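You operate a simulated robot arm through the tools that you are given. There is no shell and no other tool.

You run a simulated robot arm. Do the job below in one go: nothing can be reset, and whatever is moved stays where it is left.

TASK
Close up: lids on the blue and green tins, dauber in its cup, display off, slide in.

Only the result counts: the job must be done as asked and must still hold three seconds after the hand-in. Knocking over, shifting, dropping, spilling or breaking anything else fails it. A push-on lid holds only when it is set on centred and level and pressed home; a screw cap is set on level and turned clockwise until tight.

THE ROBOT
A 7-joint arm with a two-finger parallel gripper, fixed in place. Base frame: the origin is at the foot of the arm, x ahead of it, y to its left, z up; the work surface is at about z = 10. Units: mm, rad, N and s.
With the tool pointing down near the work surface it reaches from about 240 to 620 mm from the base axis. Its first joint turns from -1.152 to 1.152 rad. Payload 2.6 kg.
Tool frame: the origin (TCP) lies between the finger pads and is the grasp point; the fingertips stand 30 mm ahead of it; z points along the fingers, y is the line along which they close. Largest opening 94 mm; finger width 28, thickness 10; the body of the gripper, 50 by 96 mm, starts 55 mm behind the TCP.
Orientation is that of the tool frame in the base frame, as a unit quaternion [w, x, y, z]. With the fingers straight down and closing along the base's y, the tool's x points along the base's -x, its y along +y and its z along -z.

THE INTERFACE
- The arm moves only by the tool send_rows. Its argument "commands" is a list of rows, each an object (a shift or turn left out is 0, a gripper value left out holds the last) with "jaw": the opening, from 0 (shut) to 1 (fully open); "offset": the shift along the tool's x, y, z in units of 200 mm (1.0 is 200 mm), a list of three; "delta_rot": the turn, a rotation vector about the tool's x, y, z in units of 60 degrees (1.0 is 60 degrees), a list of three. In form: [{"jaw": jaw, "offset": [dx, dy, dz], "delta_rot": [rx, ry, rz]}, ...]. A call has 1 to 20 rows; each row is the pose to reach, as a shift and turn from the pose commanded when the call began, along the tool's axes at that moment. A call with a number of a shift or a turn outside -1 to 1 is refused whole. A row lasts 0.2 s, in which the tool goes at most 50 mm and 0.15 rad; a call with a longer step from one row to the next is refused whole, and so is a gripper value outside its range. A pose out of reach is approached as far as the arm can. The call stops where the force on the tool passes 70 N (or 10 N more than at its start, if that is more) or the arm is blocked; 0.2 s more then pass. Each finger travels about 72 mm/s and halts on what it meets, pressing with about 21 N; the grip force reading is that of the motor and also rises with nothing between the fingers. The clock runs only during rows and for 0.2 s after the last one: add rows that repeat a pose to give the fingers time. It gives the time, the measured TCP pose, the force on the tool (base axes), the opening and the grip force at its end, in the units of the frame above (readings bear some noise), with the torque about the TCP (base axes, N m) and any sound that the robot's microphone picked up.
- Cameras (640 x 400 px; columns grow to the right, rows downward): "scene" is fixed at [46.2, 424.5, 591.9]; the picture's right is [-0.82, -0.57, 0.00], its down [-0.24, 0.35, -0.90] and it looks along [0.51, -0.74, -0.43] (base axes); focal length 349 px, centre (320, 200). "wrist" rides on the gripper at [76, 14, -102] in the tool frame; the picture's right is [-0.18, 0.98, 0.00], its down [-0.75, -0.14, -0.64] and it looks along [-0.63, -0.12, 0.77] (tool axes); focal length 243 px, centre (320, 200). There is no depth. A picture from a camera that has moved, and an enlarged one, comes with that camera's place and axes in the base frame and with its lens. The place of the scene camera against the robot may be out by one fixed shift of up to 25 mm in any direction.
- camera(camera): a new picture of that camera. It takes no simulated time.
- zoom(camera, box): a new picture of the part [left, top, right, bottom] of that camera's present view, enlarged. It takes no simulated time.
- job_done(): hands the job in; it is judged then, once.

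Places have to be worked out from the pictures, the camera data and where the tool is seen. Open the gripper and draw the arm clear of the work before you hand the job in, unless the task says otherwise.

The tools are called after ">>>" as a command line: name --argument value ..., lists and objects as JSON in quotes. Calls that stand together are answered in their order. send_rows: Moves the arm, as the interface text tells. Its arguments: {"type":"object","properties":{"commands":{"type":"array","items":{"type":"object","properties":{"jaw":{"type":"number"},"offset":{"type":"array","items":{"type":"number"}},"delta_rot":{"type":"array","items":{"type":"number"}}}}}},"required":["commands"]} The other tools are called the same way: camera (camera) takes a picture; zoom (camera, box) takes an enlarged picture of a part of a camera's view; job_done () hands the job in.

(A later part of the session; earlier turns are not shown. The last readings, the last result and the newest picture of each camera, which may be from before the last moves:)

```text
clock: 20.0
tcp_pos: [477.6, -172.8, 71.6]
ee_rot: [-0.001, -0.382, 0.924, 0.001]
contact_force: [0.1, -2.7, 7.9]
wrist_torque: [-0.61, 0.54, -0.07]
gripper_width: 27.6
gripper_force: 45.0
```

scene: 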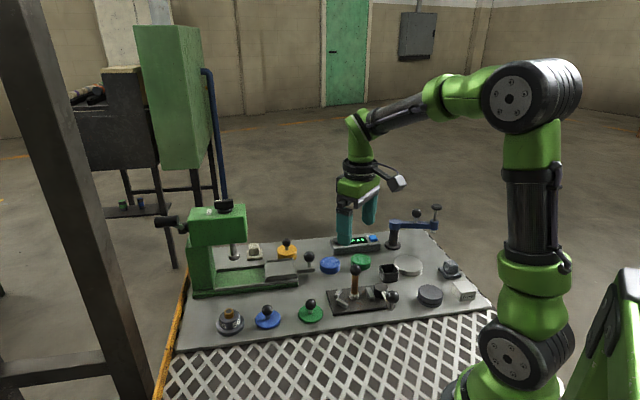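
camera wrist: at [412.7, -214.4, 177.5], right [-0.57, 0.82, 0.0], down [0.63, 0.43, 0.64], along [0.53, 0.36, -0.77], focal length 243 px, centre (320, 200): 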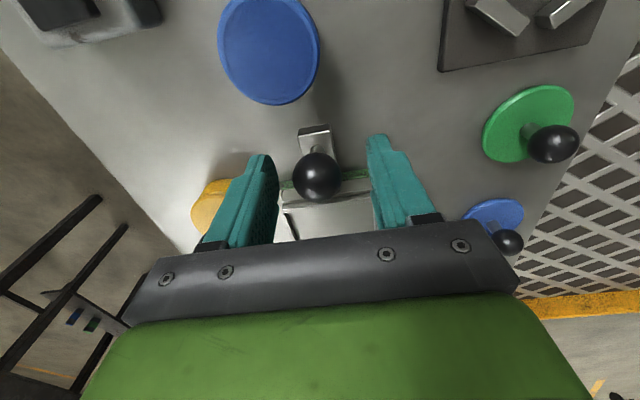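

The side force has dropped to about 2 N. Now I push the slide inward along its axis, first a short 10 mm test.

>>> send_rows --commands '[{"jaw": 0.1, "offset": [-0.02, 0, 0]}, {"jaw": 0.1, "offset": [-0.05, 0, 0]}, {"jaw": 0.1, "offset": [-0.05, 0, 0]}]'

>>> zoom --camera "scene" --box '[170, 180, 370, 305]'

```text
clock: 20.8
tcp_pos: [484.3, -165.4, 71.1]
ee_rot: [0.001, -0.382, 0.924, 0.0]
contact_force: [-4.3, 2.7, 16.4]
wrist_torque: [-0.38, 0.56, -0.09]
gripper_width: 27.3
gripper_force: 45.2
```

```text
3.20 times, centred on (270, 242) of scene
camera zoom: at [46.2, 424.6, 591.9], right [-0.82, -0.57, 0.0], down [-0.24, 0.35, -0.9], along [0.51, -0.74, -0.43], focal length 1116 px, centre (480, 64)
```

zoom: 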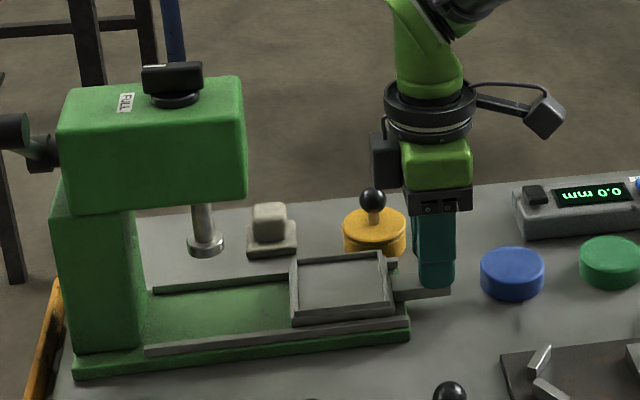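

The slide moves freely with the handle. I continue pushing in moderate steps while easing the tool up 1 mm to relax the vertical load.

>>> send_rows --commands '[{"jaw": 0.1, "offset": [-0.05, 0, -0.006]}, {"jaw": 0.1, "offset": [-0.1, 0, -0.006]}, {"jaw": 0.1, "offset": [-0.15, 0, -0.006]}, {"jaw": 0.1, "offset": [-0.2, 0, -0.006]}, {"jaw": 0.1, "offset": [-0.2, 0, -0.006]}]'

>>> zoom --camera "scene" --box '[170, 180, 370, 305]'

```text
clock: 22.0
tcp_pos: [512.0, -137.7, 71.9]
ee_rot: [-0.002, -0.383, 0.924, 0.001]
contact_force: [1.7, -0.2, -7.5]
wrist_torque: [0.66, -0.5, -0.01]
gripper_width: 27.4
gripper_force: 44.9
```

```text
3.20 times, centred on (270, 242) of scene
camera zoom: at [46.3, 424.5, 591.9], right [-0.82, -0.57, 0.0], down [-0.24, 0.35, -0.9], along [0.51, -0.74, -0.43], focal length 1116 px, centre (480, 64)
```

zoom: 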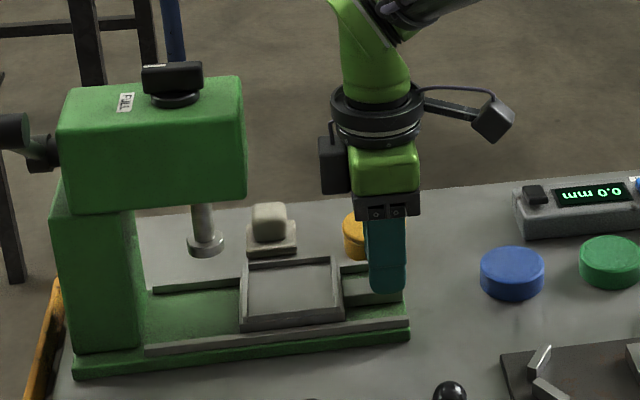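

The slide has moved about 50 mm. The gripper's front housing would come close to the press head at the end of travel, so I go 30 mm more gripped, then switch to pushing from behind.

>>> send_rows --commands '[{"jaw": 0.1, "offset": [-0.05, 0, 0.002]}, {"jaw": 0.1, "offset": [-0.1, 0, 0.002]}, {"jaw": 0.1, "offset": [-0.15, 0, 0.002]}, {"jaw": 0.1, "offset": [-0.15, 0, 0.002]}]'

>>> zoom --camera "scene" --box '[170, 180, 370, 305]'

>>> camera --camera "wrist"

```text
clock: 23.0
tcp_pos: [533.8, -117.7, 71.4]
ee_rot: [0.0, -0.383, 0.924, 0.001]
contact_force: [-6.7, 4.2, -0.8]
wrist_torque: [-0.65, 0.64, 0.06]
gripper_width: 27.6
gripper_force: 44.8
```

```text
3.20 times, centred on (270, 242) of scene
camera zoom: at [46.3, 424.5, 591.9], right [-0.82, -0.57, 0.0], down [-0.24, 0.35, -0.9], along [0.51, -0.74, -0.43], focal length 1116 px, centre (480, 64)
```

zoom: 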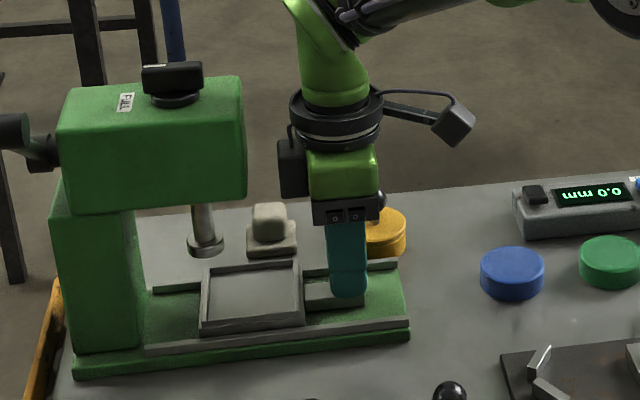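

```text
taken
camera wrist: at [470.0, -159.6, 174.0], right [-0.57, 0.82, 0.0], down [0.63, 0.43, 0.64], along [0.53, 0.36, -0.77], focal length 243 px, centre (320, 200)
```

wrist: 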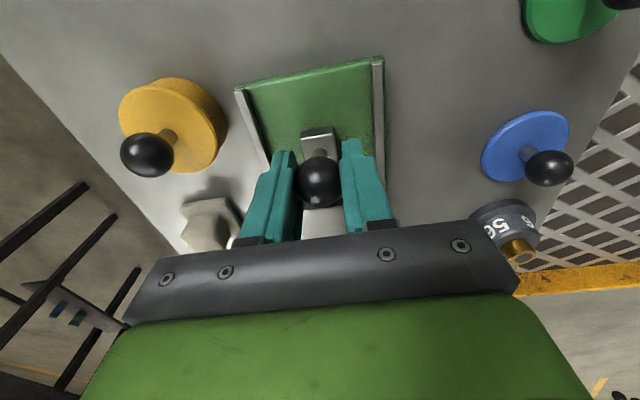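

There's about 25 mm left between the housing and the press head. I release, rise over the ball, back off 45 mm, close the fingers and come down behind the ball to push it the rest of the way.

>>> send_rows --commands '[{"jaw": 0.35, "offset": [0, 0, 0]}, {"jaw": 0.55, "offset": [0, 0, 0]}, {"jaw": 0.55, "offset": [0, 0, 0]}, {"jaw": 0.55, "offset": [0, 0, -0.12]}, {"jaw": 0.55, "offset": [0, 0, -0.25]}, {"jaw": 0.4, "offset": [0.12, 0, -0.25]}, {"jaw": 0.2, "offset": [0.24, 0, -0.25]}, {"jaw": 0, "offset": [0.24, 0, -0.25]}, {"jaw": 0, "offset": [0.24, 0, -0.25]}, {"jaw": 0, "offset": [0.24, 0, -0.25]}]'

>>> camera --camera "wrist"

>>> zoom --camera "scene" --box '[170, 180, 370, 305]'

```text
clock: 25.2
tcp_pos: [500.1, -151.5, 121.9]
ee_rot: [0.0, -0.383, 0.924, 0.0]
contact_force: [0.6, -0.2, 0.3]
wrist_torque: [-0.01, -0.03, 0.01]
gripper_width: 0.0
gripper_force: 20.9
```

```text
taken
camera wrist: at [436.1, -192.8, 224.5], right [-0.57, 0.82, 0.0], down [0.63, 0.43, 0.64], along [0.53, 0.36, -0.77], focal length 243 px, centre (320, 200)
```

wrist: 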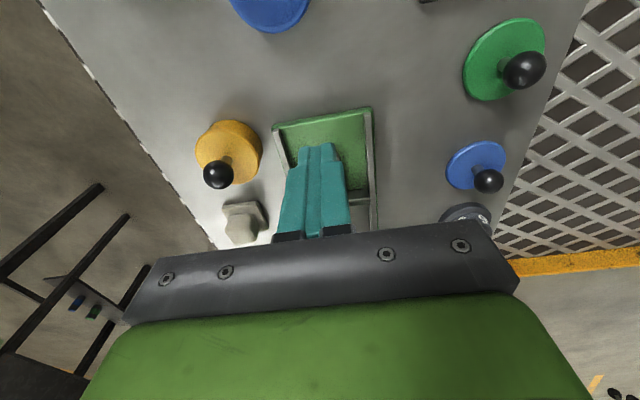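

```text
3.20 times, centred on (270, 242) of scene
camera zoom: at [46.2, 424.5, 591.9], right [-0.82, -0.57, 0.0], down [-0.24, 0.35, -0.9], along [0.51, -0.74, -0.43], focal length 1116 px, centre (480, 64)
```

zoom: 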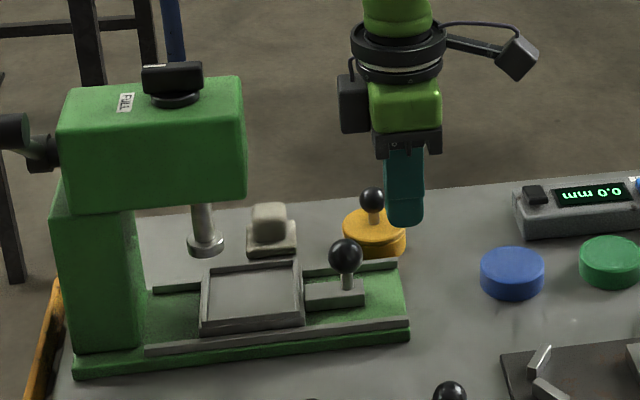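

The slide stayed in place and the closed fingers are clear behind the ball. I descend to ball height and push forward gradually until it meets the end stop.

>>> send_rows --commands '[{"jaw": 0, "offset": [0, 0, 0.12]}, {"jaw": 0, "offset": [0, 0, 0.235]}, {"jaw": 0, "offset": [0, 0, 0.235]}, {"jaw": 0, "offset": [-0.06, 0, 0.235]}, {"jaw": 0, "offset": [-0.1, 0, 0.235]}, {"jaw": 0, "offset": [-0.14, 0, 0.235]}, {"jaw": 0, "offset": [-0.18, 0, 0.235]}, {"jaw": 0, "offset": [-0.2, 0, 0.235]}, {"jaw": 0, "offset": [-0.2, 0, 0.235]}]'

>>> zoom --camera "scene" --box '[170, 180, 370, 305]'

>>> camera --camera "wrist"

```text
clock: 27.2
tcp_pos: [529.4, -123.6, 74.6]
ee_rot: [0.0, -0.383, 0.924, 0.0]
contact_force: [0.1, 0.3, -0.2]
wrist_torque: [0.03, 0.0, -0.01]
gripper_width: 0.0
gripper_force: 20.9
```

```text
3.20 times, centred on (270, 242) of scene
camera zoom: at [46.2, 424.5, 591.9], right [-0.82, -0.57, 0.0], down [-0.24, 0.35, -0.9], along [0.51, -0.74, -0.43], focal length 1116 px, centre (480, 64)
```

zoom: 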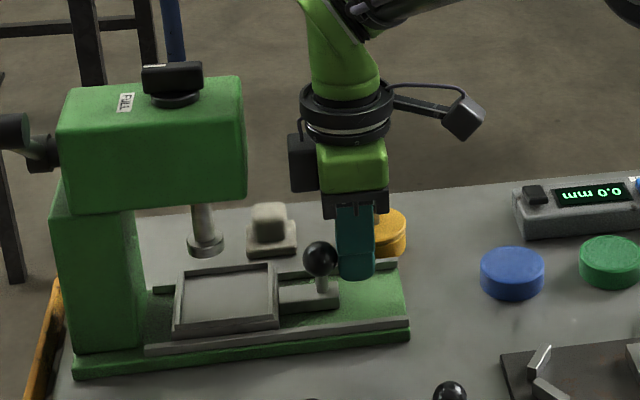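

```text
taken
camera wrist: at [465.0, -165.5, 178.0], right [-0.57, 0.82, 0.0], down [0.63, 0.43, 0.64], along [0.53, 0.36, -0.77], focal length 243 px, centre (320, 200)
```

wrist: 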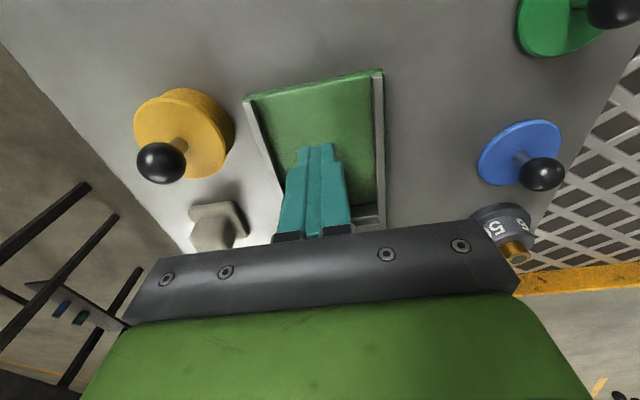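

The slide follows, and about 20 mm remains to the end of the rails. I push on in small steps, watching the force.

>>> send_rows --commands '[{"jaw": 0, "offset": [-0.03, 0, 0]}, {"jaw": 0, "offset": [-0.05, 0, 0]}, {"jaw": 0, "offset": [-0.065, 0, 0]}, {"jaw": 0, "offset": [-0.08, 0, 0]}, {"jaw": 0, "offset": [-0.08, 0, 0]}]'

>>> zoom --camera "scene" --box '[170, 180, 370, 305]'

```text
clock: 28.4
tcp_pos: [538.0, -117.4, 75.0]
ee_rot: [-0.004, -0.381, 0.925, -0.001]
contact_force: [-29.7, -17.6, 9.3]
wrist_torque: [0.02, 0.33, 0.21]
gripper_width: 0.2
gripper_force: 21.2
```

```text
3.20 times, centred on (270, 242) of scene
camera zoom: at [46.2, 424.5, 591.9], right [-0.82, -0.57, 0.0], down [-0.24, 0.35, -0.9], along [0.51, -0.74, -0.43], focal length 1116 px, centre (480, 64)
```

zoom: 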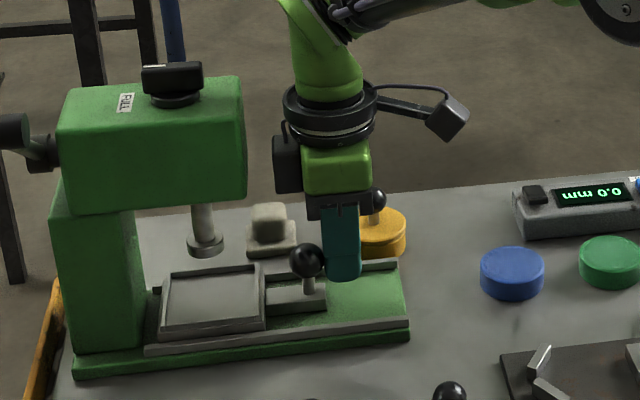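

Resistance has risen to about 33 N and the slide stopped about 10 mm further on, with the tray under the ram. I press 2 mm more to confirm it's the end stop.

>>> send_rows --commands '[{"jaw": 0, "offset": [-0.012, 0, 0]}, {"jaw": 0, "offset": [-0.012, 0, 0]}]'

>>> zoom --camera "scene" --box '[180, 220, 300, 295]'

```text
clock: 29.0
tcp_pos: [539.3, -116.6, 73.5]
ee_rot: [-0.007, -0.379, 0.925, -0.003]
contact_force: [-37.7, -22.1, 7.3]
wrist_torque: [-0.04, 0.4, 0.26]
gripper_width: 0.1
gripper_force: 21.2
```

```text
5.33 times, centred on (240, 258) of scene
camera zoom: at [46.2, 424.5, 591.9], right [-0.82, -0.57, 0.0], down [-0.24, 0.35, -0.9], along [0.51, -0.74, -0.43], focal length 1860 px, centre (747, -107)
```

zoom: 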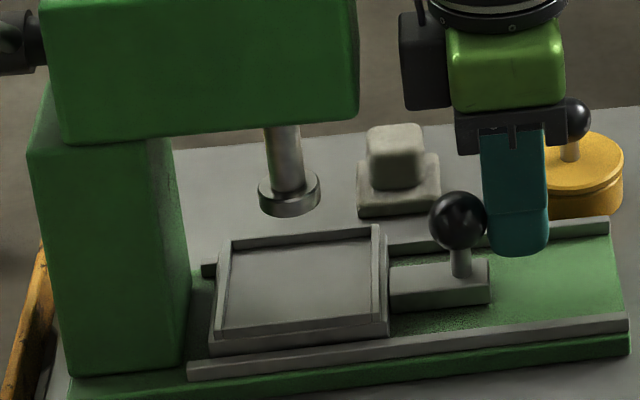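

The slide is hard against its stop with the tray under the ram. I back off, rise, and move over to the green lid while checking the slide stays put.

>>> send_rows --commands '[{"jaw": 0, "offset": [0.05, 0, 0]}, {"jaw": 0, "offset": [0.15, 0, 0]}, {"jaw": 0, "offset": [0.15, 0, -0.2]}, {"jaw": 0, "offset": [0.15, 0, -0.4]}, {"jaw": 0, "offset": [0.15, 0, -0.6]}, {"jaw": 0, "offset": [0.15, 0, -0.6]}]'

>>> zoom --camera "scene" --box '[170, 200, 330, 300]'

>>> camera --camera "wrist"

```text
clock: 30.4
tcp_pos: [519.3, -130.4, 195.8]
ee_rot: [0.0, -0.383, 0.924, 0.0]
contact_force: [0.0, 0.9, 0.4]
wrist_torque: [0.02, 0.03, -0.02]
gripper_width: 0.0
gripper_force: 20.6
```

```text
4.00 times, centred on (250, 250) of scene
camera zoom: at [46.2, 424.5, 591.9], right [-0.82, -0.57, 0.0], down [-0.24, 0.35, -0.9], along [0.51, -0.74, -0.43], focal length 1395 px, centre (600, 0)
```

zoom: 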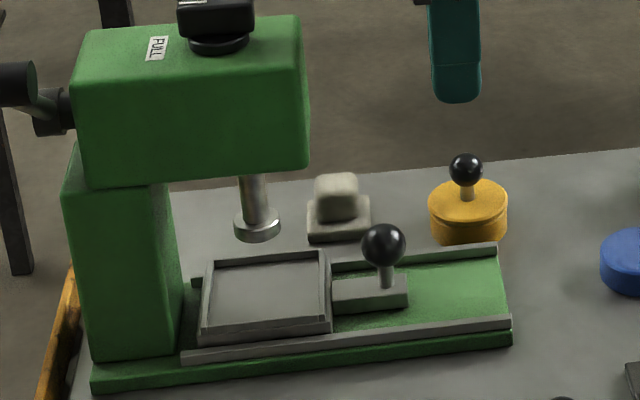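

```text
taken
camera wrist: at [456.2, -174.0, 298.7], right [-0.57, 0.82, 0.0], down [0.63, 0.43, 0.64], along [0.53, 0.36, -0.77], focal length 243 px, centre (320, 200)
```

wrist: 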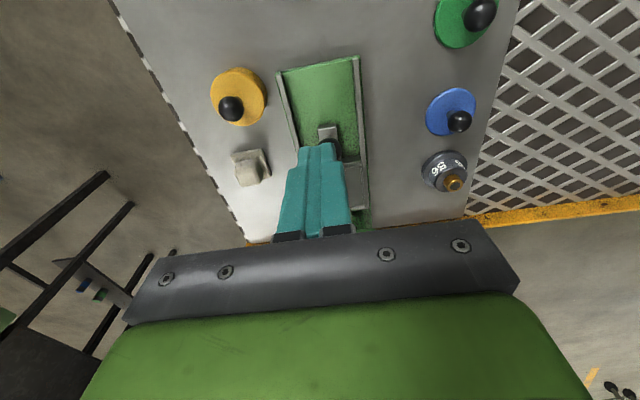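

The slide stays in. Now for the green lid at about (387,-56): I move over it with the jaws opening and take a look from above.

>>> send_rows --commands '[{"jaw": 0.1, "offset": [0.045, 0.17, 0.05]}, {"jaw": 0.2, "offset": [0.09, 0.33, 0.1]}, {"jaw": 0.3, "offset": [0.135, 0.49, 0.15]}, {"jaw": 0.4, "offset": [0.17, 0.62, 0.22]}, {"jaw": 0.5, "offset": [0.2035, 0.737, 0.3]}, {"jaw": 0.5, "offset": [0.2035, 0.737, 0.325]}, {"jaw": 0.5, "offset": [0.2035, 0.737, 0.325]}]'

>>> camera --camera "wrist"

>>> zoom --camera "wrist" --box '[250, 70, 390, 210]'

>>> zoom --camera "scene" --box '[230, 230, 390, 345]'

```text
clock: 32.0
tcp_pos: [387.0, -55.5, 129.5]
ee_rot: [0.001, -0.383, 0.924, 0.0]
contact_force: [-0.4, -0.1, -0.2]
wrist_torque: [0.01, 0.0, 0.03]
gripper_width: 47.1
gripper_force: 0.0
```

```text
taken
camera wrist: at [323.1, -98.8, 232.5], right [-0.57, 0.82, 0.0], down [0.63, 0.43, 0.64], along [0.53, 0.36, -0.77], focal length 243 px, centre (320, 200)
```

wrist: 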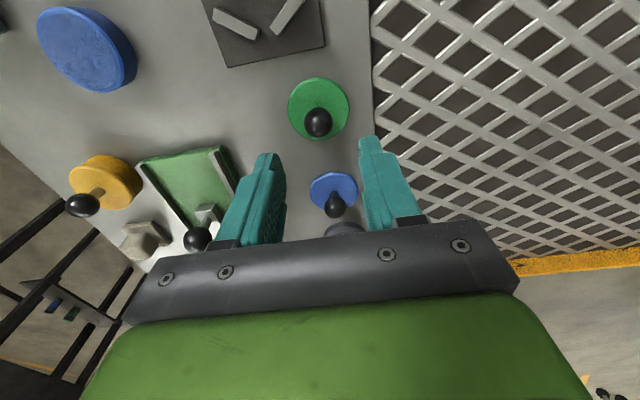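

```text
2.86 times, centred on (320, 140) of wrist
camera zoom: at [323.1, -98.8, 232.5], right [-0.57, 0.82, 0.0], down [0.63, 0.43, 0.64], along [0.53, 0.36, -0.77], focal length 693 px, centre (320, 371)
```

zoom: 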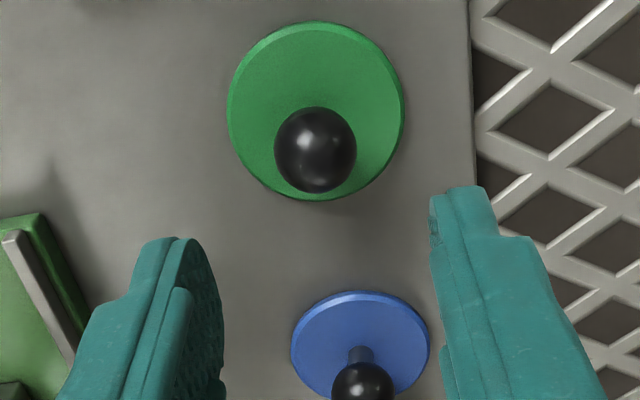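

```text
3.48 times, centred on (310, 288) of scene
camera zoom: at [46.2, 424.5, 591.9], right [-0.82, -0.57, 0.0], down [-0.24, 0.35, -0.9], along [0.51, -0.74, -0.43], focal length 1213 px, centre (355, -104)
```

zoom: 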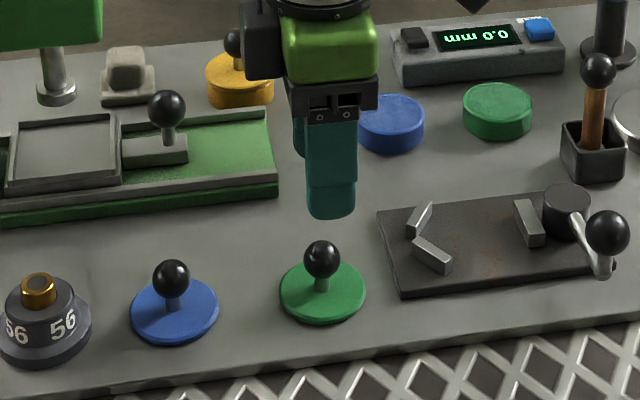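

The green lid's disc centre sits right on the tool axis. I lower to TCP z≈54 (tips about 24), short of the lid top, then feel down for contact.

>>> send_rows --commands '[{"jaw": 0.5, "offset": [0, 0, 0.15]}, {"jaw": 0.5, "offset": [0, 0, 0.3]}, {"jaw": 0.5, "offset": [0, 0, 0.38]}, {"jaw": 0.5, "offset": [0, 0, 0.38]}]'

>>> camera --camera "wrist"

>>> zoom --camera "scene" --box '[260, 260, 360, 335]'

```text
clock: 33.0
tcp_pos: [385.9, -54.6, 55.1]
ee_rot: [0.0, -0.383, 0.924, 0.0]
contact_force: [-0.2, -0.4, 0.5]
wrist_torque: [0.03, 0.03, 0.03]
gripper_width: 46.8
gripper_force: 0.1
```

```text
taken
camera wrist: at [322.9, -96.9, 157.1], right [-0.57, 0.82, 0.0], down [0.63, 0.43, 0.64], along [0.53, 0.36, -0.77], focal length 243 px, centre (320, 200)
```

wrist: 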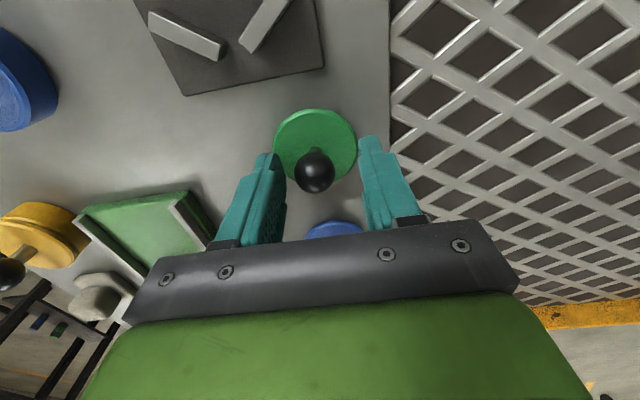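

```text
5.33 times, centred on (310, 298) of scene
camera zoom: at [46.3, 424.5, 591.9], right [-0.82, -0.57, 0.0], down [-0.24, 0.35, -0.9], along [0.51, -0.74, -0.43], focal length 1860 px, centre (373, -320)
```

zoom: 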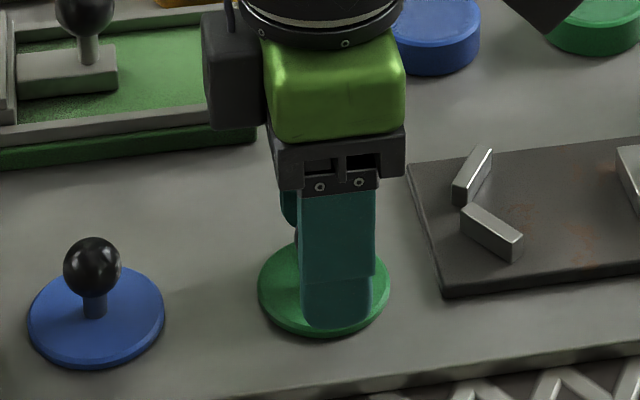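

>>> zoom --camera "wrist" --box '[250, 90, 390, 220]'

```text
3.08 times, centred on (320, 155) of wrist
camera zoom: at [322.9, -96.9, 157.1], right [-0.57, 0.82, 0.0], down [0.63, 0.43, 0.64], along [0.53, 0.36, -0.77], focal length 746 px, centre (320, 338)
```

zoom: 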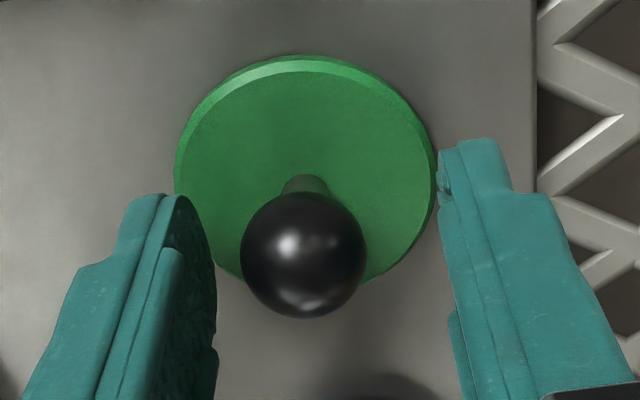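

The lid and ball are between the fingers, slightly off in the closing direction (which the grip will centre). I narrow the jaws to about 32 mm so the tips are over the disc, and feel down in small steps for the lid's top.

>>> send_rows --commands '[{"jaw": 0.36, "offset": [0, -0.005, 0]}, {"jaw": 0.36, "offset": [0, -0.005, 0.01]}, {"jaw": 0.36, "offset": [0, -0.005, 0.02]}, {"jaw": 0.36, "offset": [0, -0.005, 0.025]}, {"jaw": 0.36, "offset": [0, -0.005, 0.025]}]'

```text
clock: 34.2
tcp_pos: [387.7, -56.1, 49.0]
ee_rot: [0.001, -0.382, 0.924, 0.0]
contact_force: [-0.3, 0.4, -0.7]
wrist_torque: [0.02, 0.03, 0.0]
gripper_width: 33.9
gripper_force: 0.1
```

>>> send_rows --commands '[{"jaw": 0.36, "offset": [0, 0, 0.005]}, {"jaw": 0.36, "offset": [0, 0, 0.01]}, {"jaw": 0.36, "offset": [0, 0, 0.01]}]'

>>> zoom --camera "scene" --box '[280, 275, 345, 330]'

```text
clock: 35.0
tcp_pos: [387.1, -56.4, 46.5]
ee_rot: [0.0, -0.384, 0.923, -0.001]
contact_force: [0.2, 0.0, 2.6]
wrist_torque: [0.03, -0.01, -0.03]
gripper_width: 33.8
gripper_force: 0.0
```

```text
7.27 times, centred on (312, 302) of scene
camera zoom: at [46.2, 424.5, 591.9], right [-0.82, -0.57, 0.0], down [-0.24, 0.35, -0.9], along [0.51, -0.74, -0.43], focal length 2537 px, centre (374, -546)
```

zoom: 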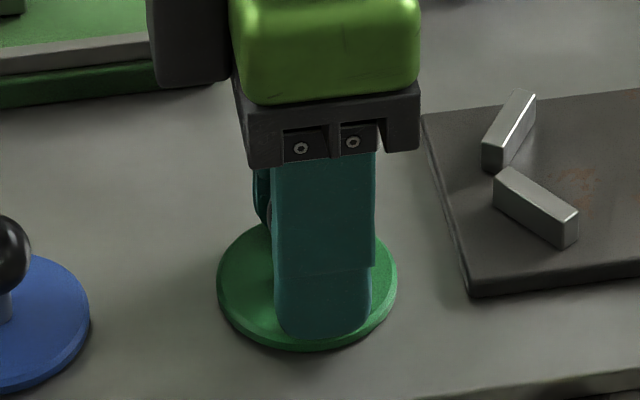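

>>> send_rows --commands '[{"jaw": 0.36, "offset": [0, 0, 0.005]}, {"jaw": 0.36, "offset": [0, 0, 0.005]}]'

```text
clock: 35.6
tcp_pos: [386.9, -56.5, 46.5]
ee_rot: [0.001, -0.382, 0.924, -0.001]
contact_force: [-5.2, -0.3, 16.5]
wrist_torque: [0.0, 0.16, -0.02]
gripper_width: 33.9
gripper_force: 0.0
```

Contact is confirmed at 16.5 N, so the lid's top is at about z=17. I ease up 1 mm, shift 2.5 mm along the slide axis to centre better on the knob, then close on the ball.

>>> send_rows --commands '[{"jaw": 0.36, "offset": [0, 0, -0.006]}, {"jaw": 0.36, "offset": [-0.0125, 0, -0.006]}, {"jaw": 0.2, "offset": [-0.0125, 0, -0.006]}, {"jaw": 0.1, "offset": [-0.0125, 0, -0.006]}, {"jaw": 0.1, "offset": [-0.0125, 0, -0.006]}, {"jaw": 0.1, "offset": [-0.0125, 0, -0.006]}]'

>>> zoom --camera "wrist" --box '[250, 90, 390, 220]'

>>> zoom --camera "scene" --box '[280, 275, 345, 330]'

```text
clock: 37.0
tcp_pos: [388.8, -55.2, 46.8]
ee_rot: [0.0, -0.382, 0.924, 0.0]
contact_force: [0.4, -0.2, -0.4]
wrist_torque: [0.01, -0.01, -0.04]
gripper_width: 22.8
gripper_force: 20.7
```

```text
3.08 times, centred on (320, 155) of wrist
camera zoom: at [325.5, -97.2, 149.5], right [-0.57, 0.82, 0.0], down [0.63, 0.43, 0.64], along [0.53, 0.36, -0.77], focal length 746 px, centre (320, 338)
```

zoom: 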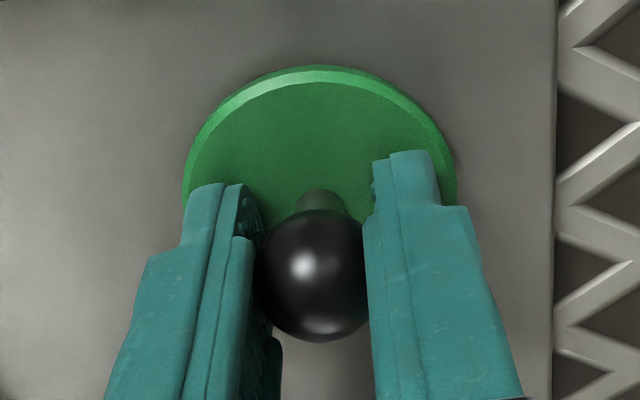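

```text
7.27 times, centred on (312, 302) of scene
camera zoom: at [46.3, 424.5, 591.9], right [-0.82, -0.57, 0.0], down [-0.24, 0.35, -0.9], along [0.51, -0.74, -0.43], focal length 2537 px, centre (374, -546)
```

zoom: 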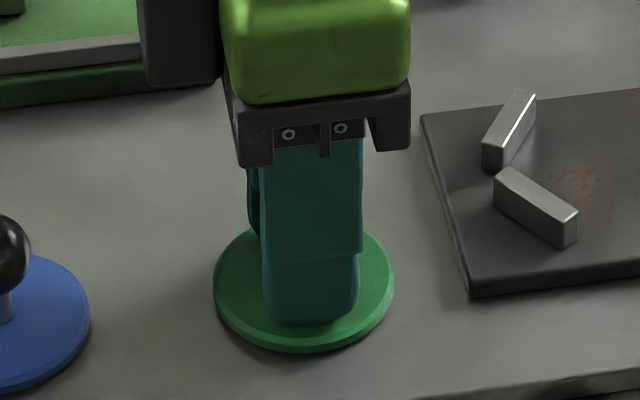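

The lid is gripped (22.8 mm) with the ball on the tool axis. I lift it 40 mm and check from both cameras whether it hangs level.

>>> send_rows --commands '[{"jaw": 0.1, "offset": [0, 0, -0.05]}, {"jaw": 0.1, "offset": [0, 0, -0.2]}, {"jaw": 0.1, "offset": [0, 0, -0.2]}]'

>>> zoom --camera "wrist" --box '[250, 90, 390, 220]'

>>> zoom --camera "scene" --box '[280, 250, 345, 305]'

```text
clock: 37.8
tcp_pos: [388.2, -54.6, 89.0]
ee_rot: [-0.001, -0.383, 0.924, 0.001]
contact_force: [0.1, -0.4, -0.7]
wrist_torque: [0.01, -0.01, -0.02]
gripper_width: 22.9
gripper_force: 21.0
```

```text
3.08 times, centred on (320, 155) of wrist
camera zoom: at [324.9, -96.9, 190.8], right [-0.57, 0.82, 0.0], down [0.63, 0.43, 0.64], along [0.53, 0.36, -0.77], focal length 746 px, centre (320, 338)
```

zoom: 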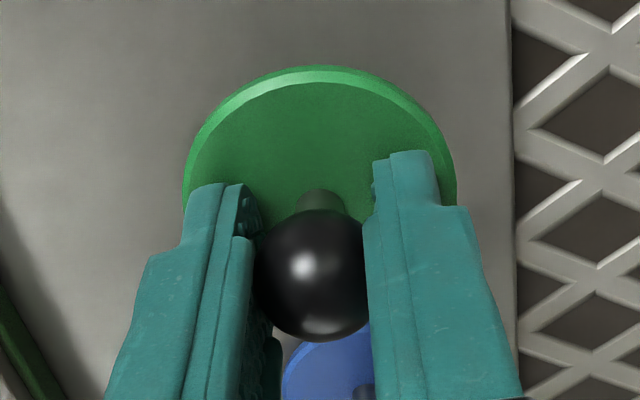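

```text
7.27 times, centred on (312, 278) of scene
camera zoom: at [46.2, 424.5, 591.9], right [-0.82, -0.57, 0.0], down [-0.24, 0.35, -0.9], along [0.51, -0.74, -0.43], focal length 2537 px, centre (374, -364)
```

zoom: 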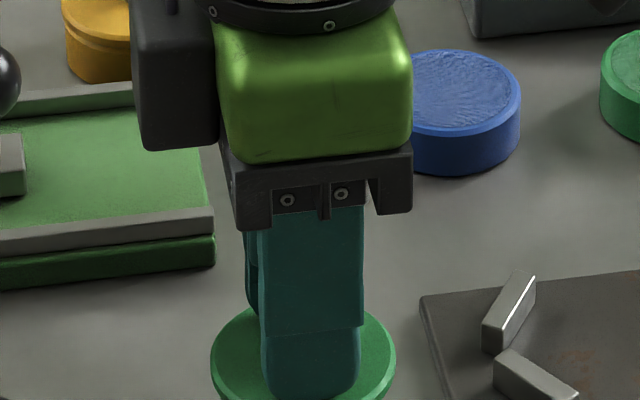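

The lid hangs level and its view in the gripper hasn't changed since it sat flat. I raise it well clear and carry it over the green tin at about (386,-285), hovering high enough to see the tin beside the lid.

>>> send_rows --commands '[{"jaw": 0.1, "offset": [0, 0, -0.2]}, {"jaw": 0.1, "offset": [0, 0, -0.4]}, {"jaw": 0.1, "offset": [0.1, -0.1, -0.55]}, {"jaw": 0.1, "offset": [0.25, -0.24, -0.65]}, {"jaw": 0.1, "offset": [0.4, -0.385, -0.7]}, {"jaw": 0.1, "offset": [0.55, -0.53, -0.7]}, {"jaw": 0.1, "offset": [0.7, -0.675, -0.7]}, {"jaw": 0.1, "offset": [0.8275, -0.802, -0.7]}, {"jaw": 0.1, "offset": [0.8275, -0.802, -0.7]}]'

>>> camera --camera "wrist"

>>> zoom --camera "wrist" --box '[260, 40, 380, 130]'

>>> zoom --camera "scene" --box '[310, 170, 430, 280]'

```text
clock: 39.8
tcp_pos: [385.6, -284.3, 228.6]
ee_rot: [0.0, -0.382, 0.924, 0.0]
contact_force: [-0.1, 0.0, -1.1]
wrist_torque: [0.0, -0.02, -0.01]
gripper_width: 22.7
gripper_force: 21.7
```

```text
taken
camera wrist: at [322.0, -327.1, 331.4], right [-0.57, 0.82, 0.0], down [0.63, 0.43, 0.64], along [0.53, 0.36, -0.77], focal length 243 px, centre (320, 200)
```

wrist: 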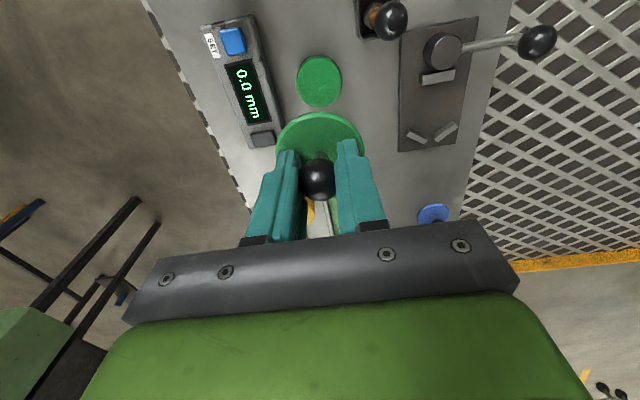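

```text
4.44 times, centred on (320, 85) of wrist
camera zoom: at [322.0, -327.1, 331.4], right [-0.57, 0.82, 0.0], down [0.63, 0.43, 0.64], along [0.53, 0.36, -0.77], focal length 1078 px, centre (320, 711)
```

zoom: 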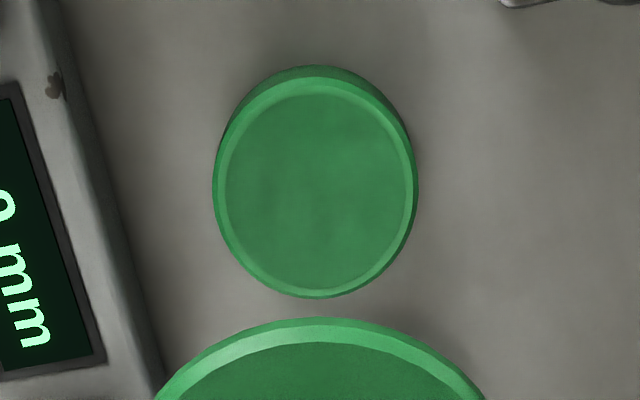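

```text
3.64 times, centred on (370, 225) of scene
camera zoom: at [46.3, 424.5, 591.9], right [-0.82, -0.57, 0.0], down [-0.24, 0.35, -0.9], along [0.51, -0.74, -0.43], focal length 1268 px, centre (138, 109)
```

zoom: 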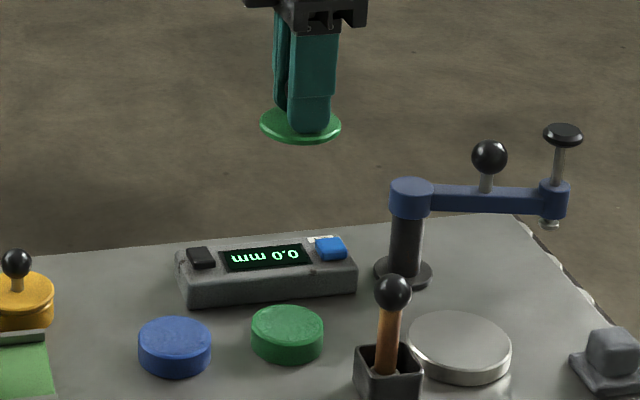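

The tin sits almost directly below the lid, about 1 mm to one side. I correct that and descend until the lid is roughly 20 mm above the tin, then check alignment again.

>>> send_rows --commands '[{"jaw": 0.1, "offset": [0, -0.005, 0.2]}, {"jaw": 0.1, "offset": [0, -0.005, 0.4]}, {"jaw": 0.1, "offset": [0, -0.005, 0.6]}, {"jaw": 0.1, "offset": [0, -0.005, 0.7]}, {"jaw": 0.1, "offset": [0, -0.005, 0.7]}]'

>>> zoom --camera "wrist" --box '[250, 70, 390, 200]'

>>> zoom --camera "scene" --box '[325, 220, 395, 280]'

```text
clock: 41.0
tcp_pos: [387.6, -285.9, 88.2]
ee_rot: [0.0, -0.383, 0.924, 0.0]
contact_force: [0.1, 0.3, -0.5]
wrist_torque: [0.01, 0.03, 0.01]
gripper_width: 22.9
gripper_force: 20.9
```

```text
3.08 times, centred on (320, 135) of wrist
camera zoom: at [323.1, -328.3, 190.4], right [-0.56, 0.83, 0.0], down [0.63, 0.43, 0.64], along [0.53, 0.36, -0.77], focal length 746 px, centre (320, 400)
```

zoom: 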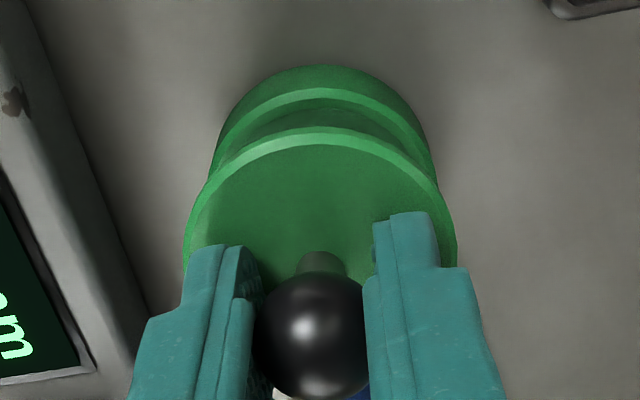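

```text
6.67 times, centred on (360, 250) of scene
camera zoom: at [46.3, 424.5, 591.9], right [-0.82, -0.57, 0.0], down [-0.24, 0.35, -0.9], along [0.51, -0.74, -0.43], focal length 2325 px, centre (53, -133)
```

zoom: 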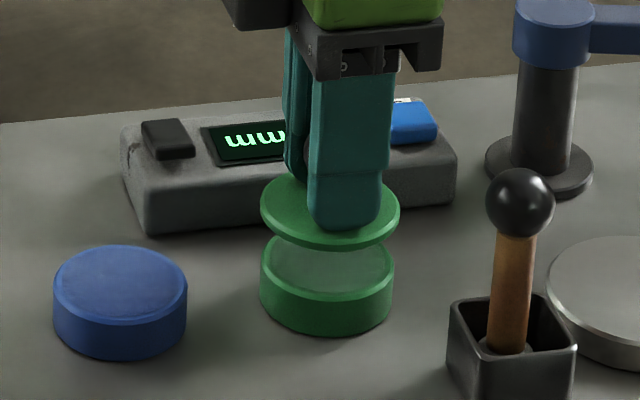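

>>> zoom --camera "wrist" --box '[275, 85, 365, 140]'

>>> zoom --camera "scene" --box '[340, 240, 380, 275]'

```text
7.11 times, centred on (320, 112) of wrist
camera zoom: at [323.1, -328.3, 190.4], right [-0.56, 0.83, 0.0], down [0.63, 0.43, 0.64], along [0.53, 0.36, -0.77], focal length 1725 px, centre (320, 822)
```

zoom: 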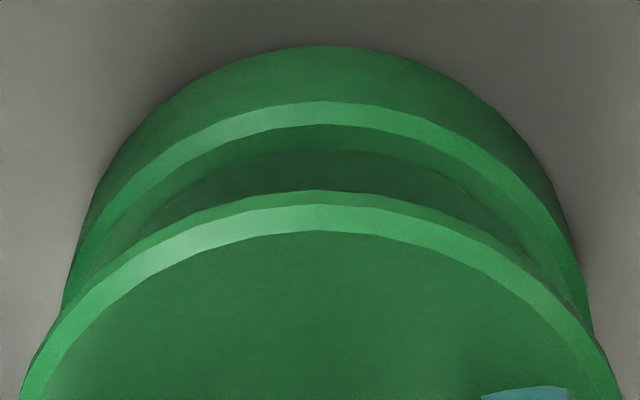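

```text
11.43 times, centred on (360, 258) of scene
camera zoom: at [46.3, 424.5, 591.9], right [-0.82, -0.57, 0.0], down [-0.24, 0.35, -0.9], along [0.51, -0.74, -0.43], focal length 3986 px, centre (-137, -457)
```

zoom: 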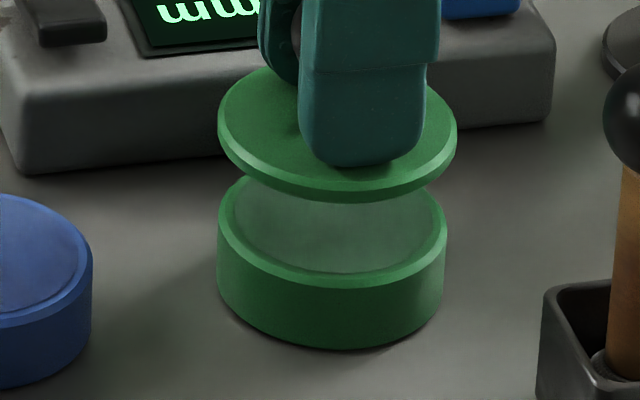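

Both cameras show the lid concentric with the tin to within about half a millimetre. I lower to just above expected contact.

>>> send_rows --commands '[{"jaw": 0.1, "offset": [0, 0.0015, 0.04]}, {"jaw": 0.1, "offset": [0, 0.0015, 0.08]}, {"jaw": 0.1, "offset": [0, 0.0015, 0.09]}, {"jaw": 0.1, "offset": [0, 0.0015, 0.09]}]'

>>> zoom --camera "scene" --box '[340, 240, 380, 275]'

>>> zoom --camera "wrist" --box '[275, 85, 365, 140]'

```text
clock: 42.0
tcp_pos: [386.7, -284.1, 69.1]
ee_rot: [0.0, -0.382, 0.924, 0.0]
contact_force: [-0.7, -0.7, -1.0]
wrist_torque: [0.02, 0.0, 0.02]
gripper_width: 22.6
gripper_force: 21.8
```

```text
11.43 times, centred on (360, 258) of scene
camera zoom: at [46.3, 424.5, 591.9], right [-0.82, -0.57, 0.0], down [-0.24, 0.35, -0.9], along [0.51, -0.74, -0.43], focal length 3986 px, centre (-137, -457)
```

zoom: 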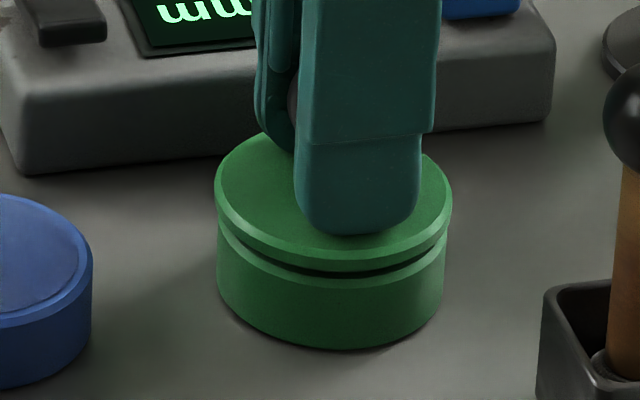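

```text
7.11 times, centred on (320, 112) of wrist
camera zoom: at [322.8, -327.6, 172.0], right [-0.57, 0.82, 0.0], down [0.63, 0.43, 0.64], along [0.53, 0.36, -0.77], focal length 1725 px, centre (320, 822)
```

zoom: 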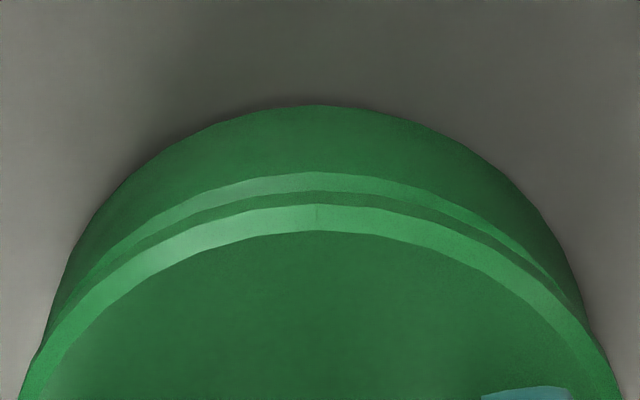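

Gap is about 4 mm and the lid looks centred. I lower in small steps, watching for contact.

>>> send_rows --commands '[{"jaw": 0.1, "offset": [0, 0, 0.007]}, {"jaw": 0.1, "offset": [0, 0, 0.014]}, {"jaw": 0.1, "offset": [0, 0, 0.014]}]'

>>> zoom --camera "scene" --box '[340, 240, 380, 275]'

```text
clock: 42.8
tcp_pos: [386.8, -286.2, 66.3]
ee_rot: [0.0, -0.383, 0.924, 0.001]
contact_force: [-0.5, -0.2, -0.6]
wrist_torque: [-0.01, 0.02, 0.03]
gripper_width: 22.7
gripper_force: 20.8
```

```text
11.43 times, centred on (360, 258) of scene
camera zoom: at [46.3, 424.5, 591.9], right [-0.82, -0.57, 0.0], down [-0.24, 0.35, -0.9], along [0.51, -0.74, -0.43], focal length 3986 px, centre (-137, -457)
```

zoom: 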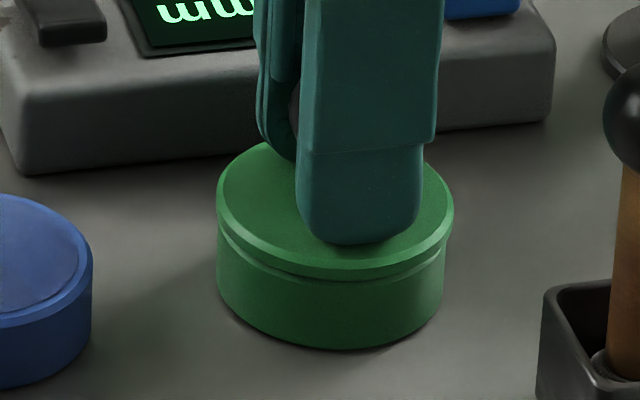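

The lid looks about 0.7 mm toward one side in the scene view, so I nudge it 0.6 mm and continue down a millimetre at a time.

>>> send_rows --commands '[{"jaw": 0.1, "offset": [-0.003, 0, 0]}, {"jaw": 0.1, "offset": [-0.003, 0, 0.006]}, {"jaw": 0.1, "offset": [-0.003, 0, 0.006]}]'

```text
clock: 43.6
tcp_pos: [387.0, -285.2, 67.1]
ee_rot: [-0.001, -0.383, 0.924, 0.0]
contact_force: [-17.1, 8.1, 26.4]
wrist_torque: [0.09, 0.23, 0.06]
gripper_width: 22.7
gripper_force: 21.0
heard: snap
```

A snap was heard at 26 N. I look closely to see whether the lid is seated level.

>>> zoom --camera "scene" --box '[340, 240, 380, 275]'

>>> zoom --camera "wrist" --box '[265, 85, 375, 170]'

```text
11.43 times, centred on (360, 258) of scene
camera zoom: at [46.1, 424.6, 591.8], right [-0.82, -0.57, 0.0], down [-0.24, 0.35, -0.9], along [0.51, -0.74, -0.43], focal length 3986 px, centre (-137, -457)
```

zoom: 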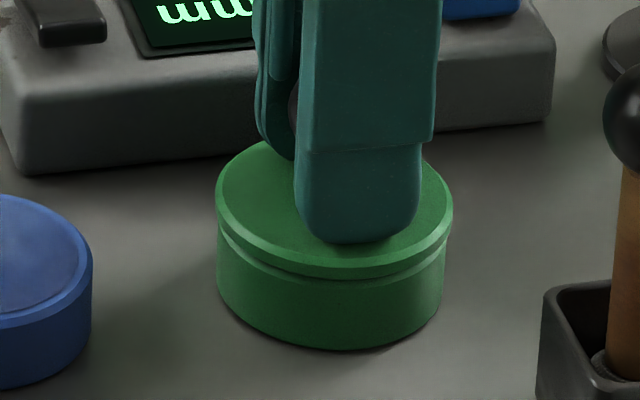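

```text
4.71 times, centred on (320, 128) of wrist
camera zoom: at [322.7, -327.8, 169.6], right [-0.56, 0.83, 0.0], down [0.63, 0.43, 0.64], along [0.53, 0.36, -0.77], focal length 1142 px, centre (320, 541)
```

zoom: 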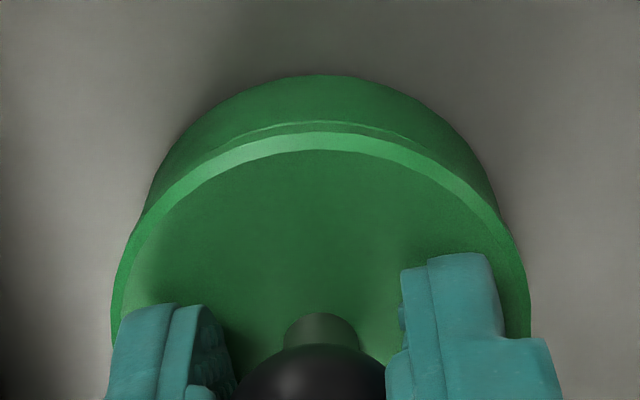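

The lid sits flush and level on the tin. To be sure it's home, I open the jaws a little to free the knob, then press straight down with both fingertips on the disc.

>>> send_rows --commands '[{"jaw": 0.15, "offset": [0, 0, -0.005]}, {"jaw": 0.32, "offset": [0, 0, -0.005]}, {"jaw": 0.32, "offset": [0, 0, -0.005]}, {"jaw": 0.32, "offset": [0, 0, -0.005]}]'

>>> zoom --camera "scene" --box '[340, 240, 380, 275]'

>>> zoom --camera "wrist" --box '[265, 85, 375, 200]'

```text
clock: 44.6
tcp_pos: [387.8, -285.3, 66.0]
ee_rot: [0.001, -0.383, 0.924, -0.001]
contact_force: [4.1, -7.2, 11.1]
wrist_torque: [-0.16, -0.04, 0.06]
gripper_width: 27.4
gripper_force: 0.1
```

```text
11.43 times, centred on (360, 258) of scene
camera zoom: at [46.2, 424.6, 591.9], right [-0.82, -0.57, 0.0], down [-0.24, 0.35, -0.9], along [0.51, -0.74, -0.43], focal length 3986 px, centre (-137, -457)
```

zoom: 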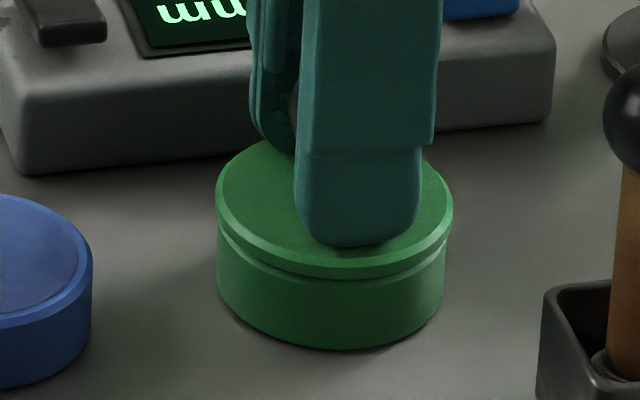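

```text
3.48 times, centred on (320, 142) of wrist
camera zoom: at [323.7, -328.5, 169.4], right [-0.57, 0.82, 0.0], down [0.63, 0.44, 0.64], along [0.53, 0.36, -0.77], focal length 844 px, centre (320, 400)
```

zoom: 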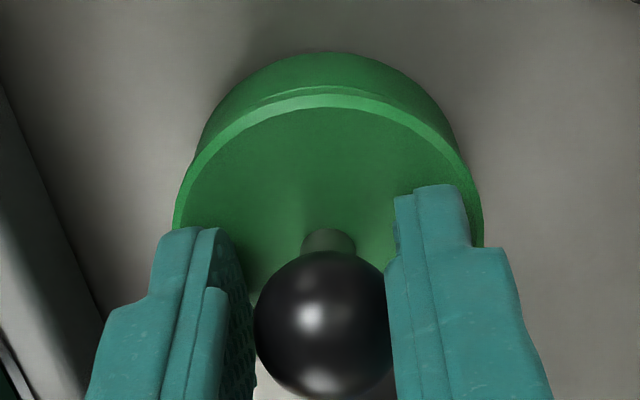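

Tips are on the lid at z≈36 with 11 N. I press down a bit more to about 35–45 N to make sure the lid is home.

>>> send_rows --commands '[{"jaw": 0.32, "offset": [0, 0, 0.006]}, {"jaw": 0.32, "offset": [0, 0, 0.012]}, {"jaw": 0.32, "offset": [0, 0, 0.012]}]'

>>> zoom --camera "scene" --box '[340, 240, 380, 275]'

```text
clock: 45.4
tcp_pos: [386.8, -286.2, 66.0]
ee_rot: [0.001, -0.382, 0.924, -0.002]
contact_force: [-9.8, -0.7, 37.8]
wrist_torque: [0.1, 0.46, 0.19]
gripper_width: 27.5
gripper_force: 0.1
```

```text
11.43 times, centred on (360, 258) of scene
camera zoom: at [46.1, 424.7, 591.8], right [-0.82, -0.57, 0.0], down [-0.24, 0.35, -0.9], along [0.51, -0.74, -0.43], focal length 3986 px, centre (-137, -457)
```

zoom: 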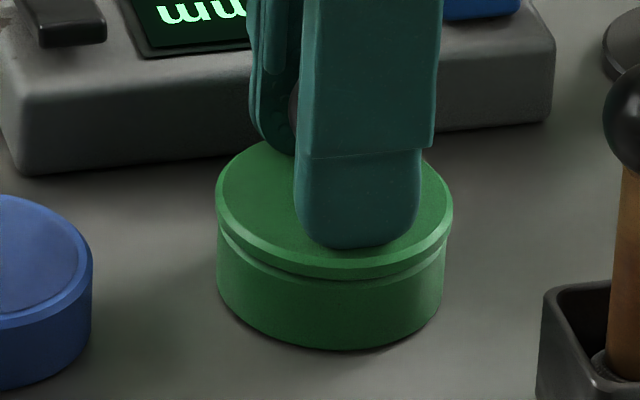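

The lid didn't move under 38 N, so it's home. I unload, open the jaws wide and rise straight up, then check the lid stayed seated.

>>> send_rows --commands '[{"jaw": 0.32, "offset": [0, 0, -0.014]}, {"jaw": 0.5, "offset": [0, 0, -0.018]}, {"jaw": 0.5, "offset": [0, 0, -0.018]}, {"jaw": 0.5, "offset": [0, 0, -0.018]}, {"jaw": 0.5, "offset": [0, 0, -0.15]}, {"jaw": 0.5, "offset": [0, 0, -0.35]}, {"jaw": 0.5, "offset": [0, 0, -0.55]}, {"jaw": 0.5, "offset": [0, 0, -0.55]}]'

>>> zoom --camera "scene" --box '[330, 225, 400, 280]'

>>> camera --camera "wrist"

```text
clock: 47.2
tcp_pos: [385.8, -285.8, 172.2]
ee_rot: [0.0, -0.383, 0.924, 0.0]
contact_force: [0.1, -0.3, 0.2]
wrist_torque: [-0.01, -0.02, -0.01]
gripper_width: 46.9
gripper_force: 0.1
```

```text
7.27 times, centred on (365, 252) of scene
camera zoom: at [46.2, 424.5, 591.9], right [-0.82, -0.57, 0.0], down [-0.24, 0.35, -0.9], along [0.51, -0.74, -0.43], focal length 2537 px, centre (-7, -182)
```

zoom: 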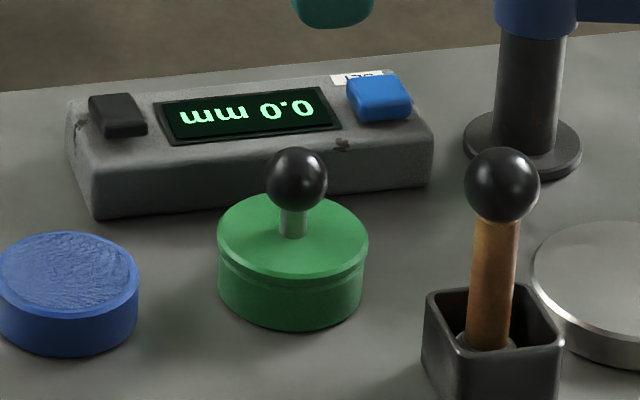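

```text
taken
camera wrist: at [323.3, -328.1, 274.5], right [-0.57, 0.82, 0.0], down [0.63, 0.43, 0.64], along [0.53, 0.36, -0.77], focal length 243 px, centre (320, 200)
```

wrist: 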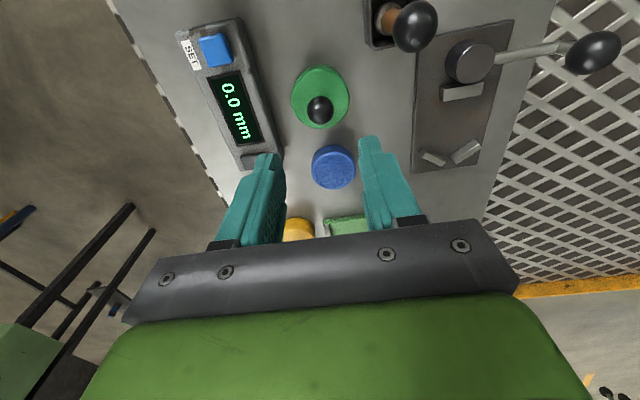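

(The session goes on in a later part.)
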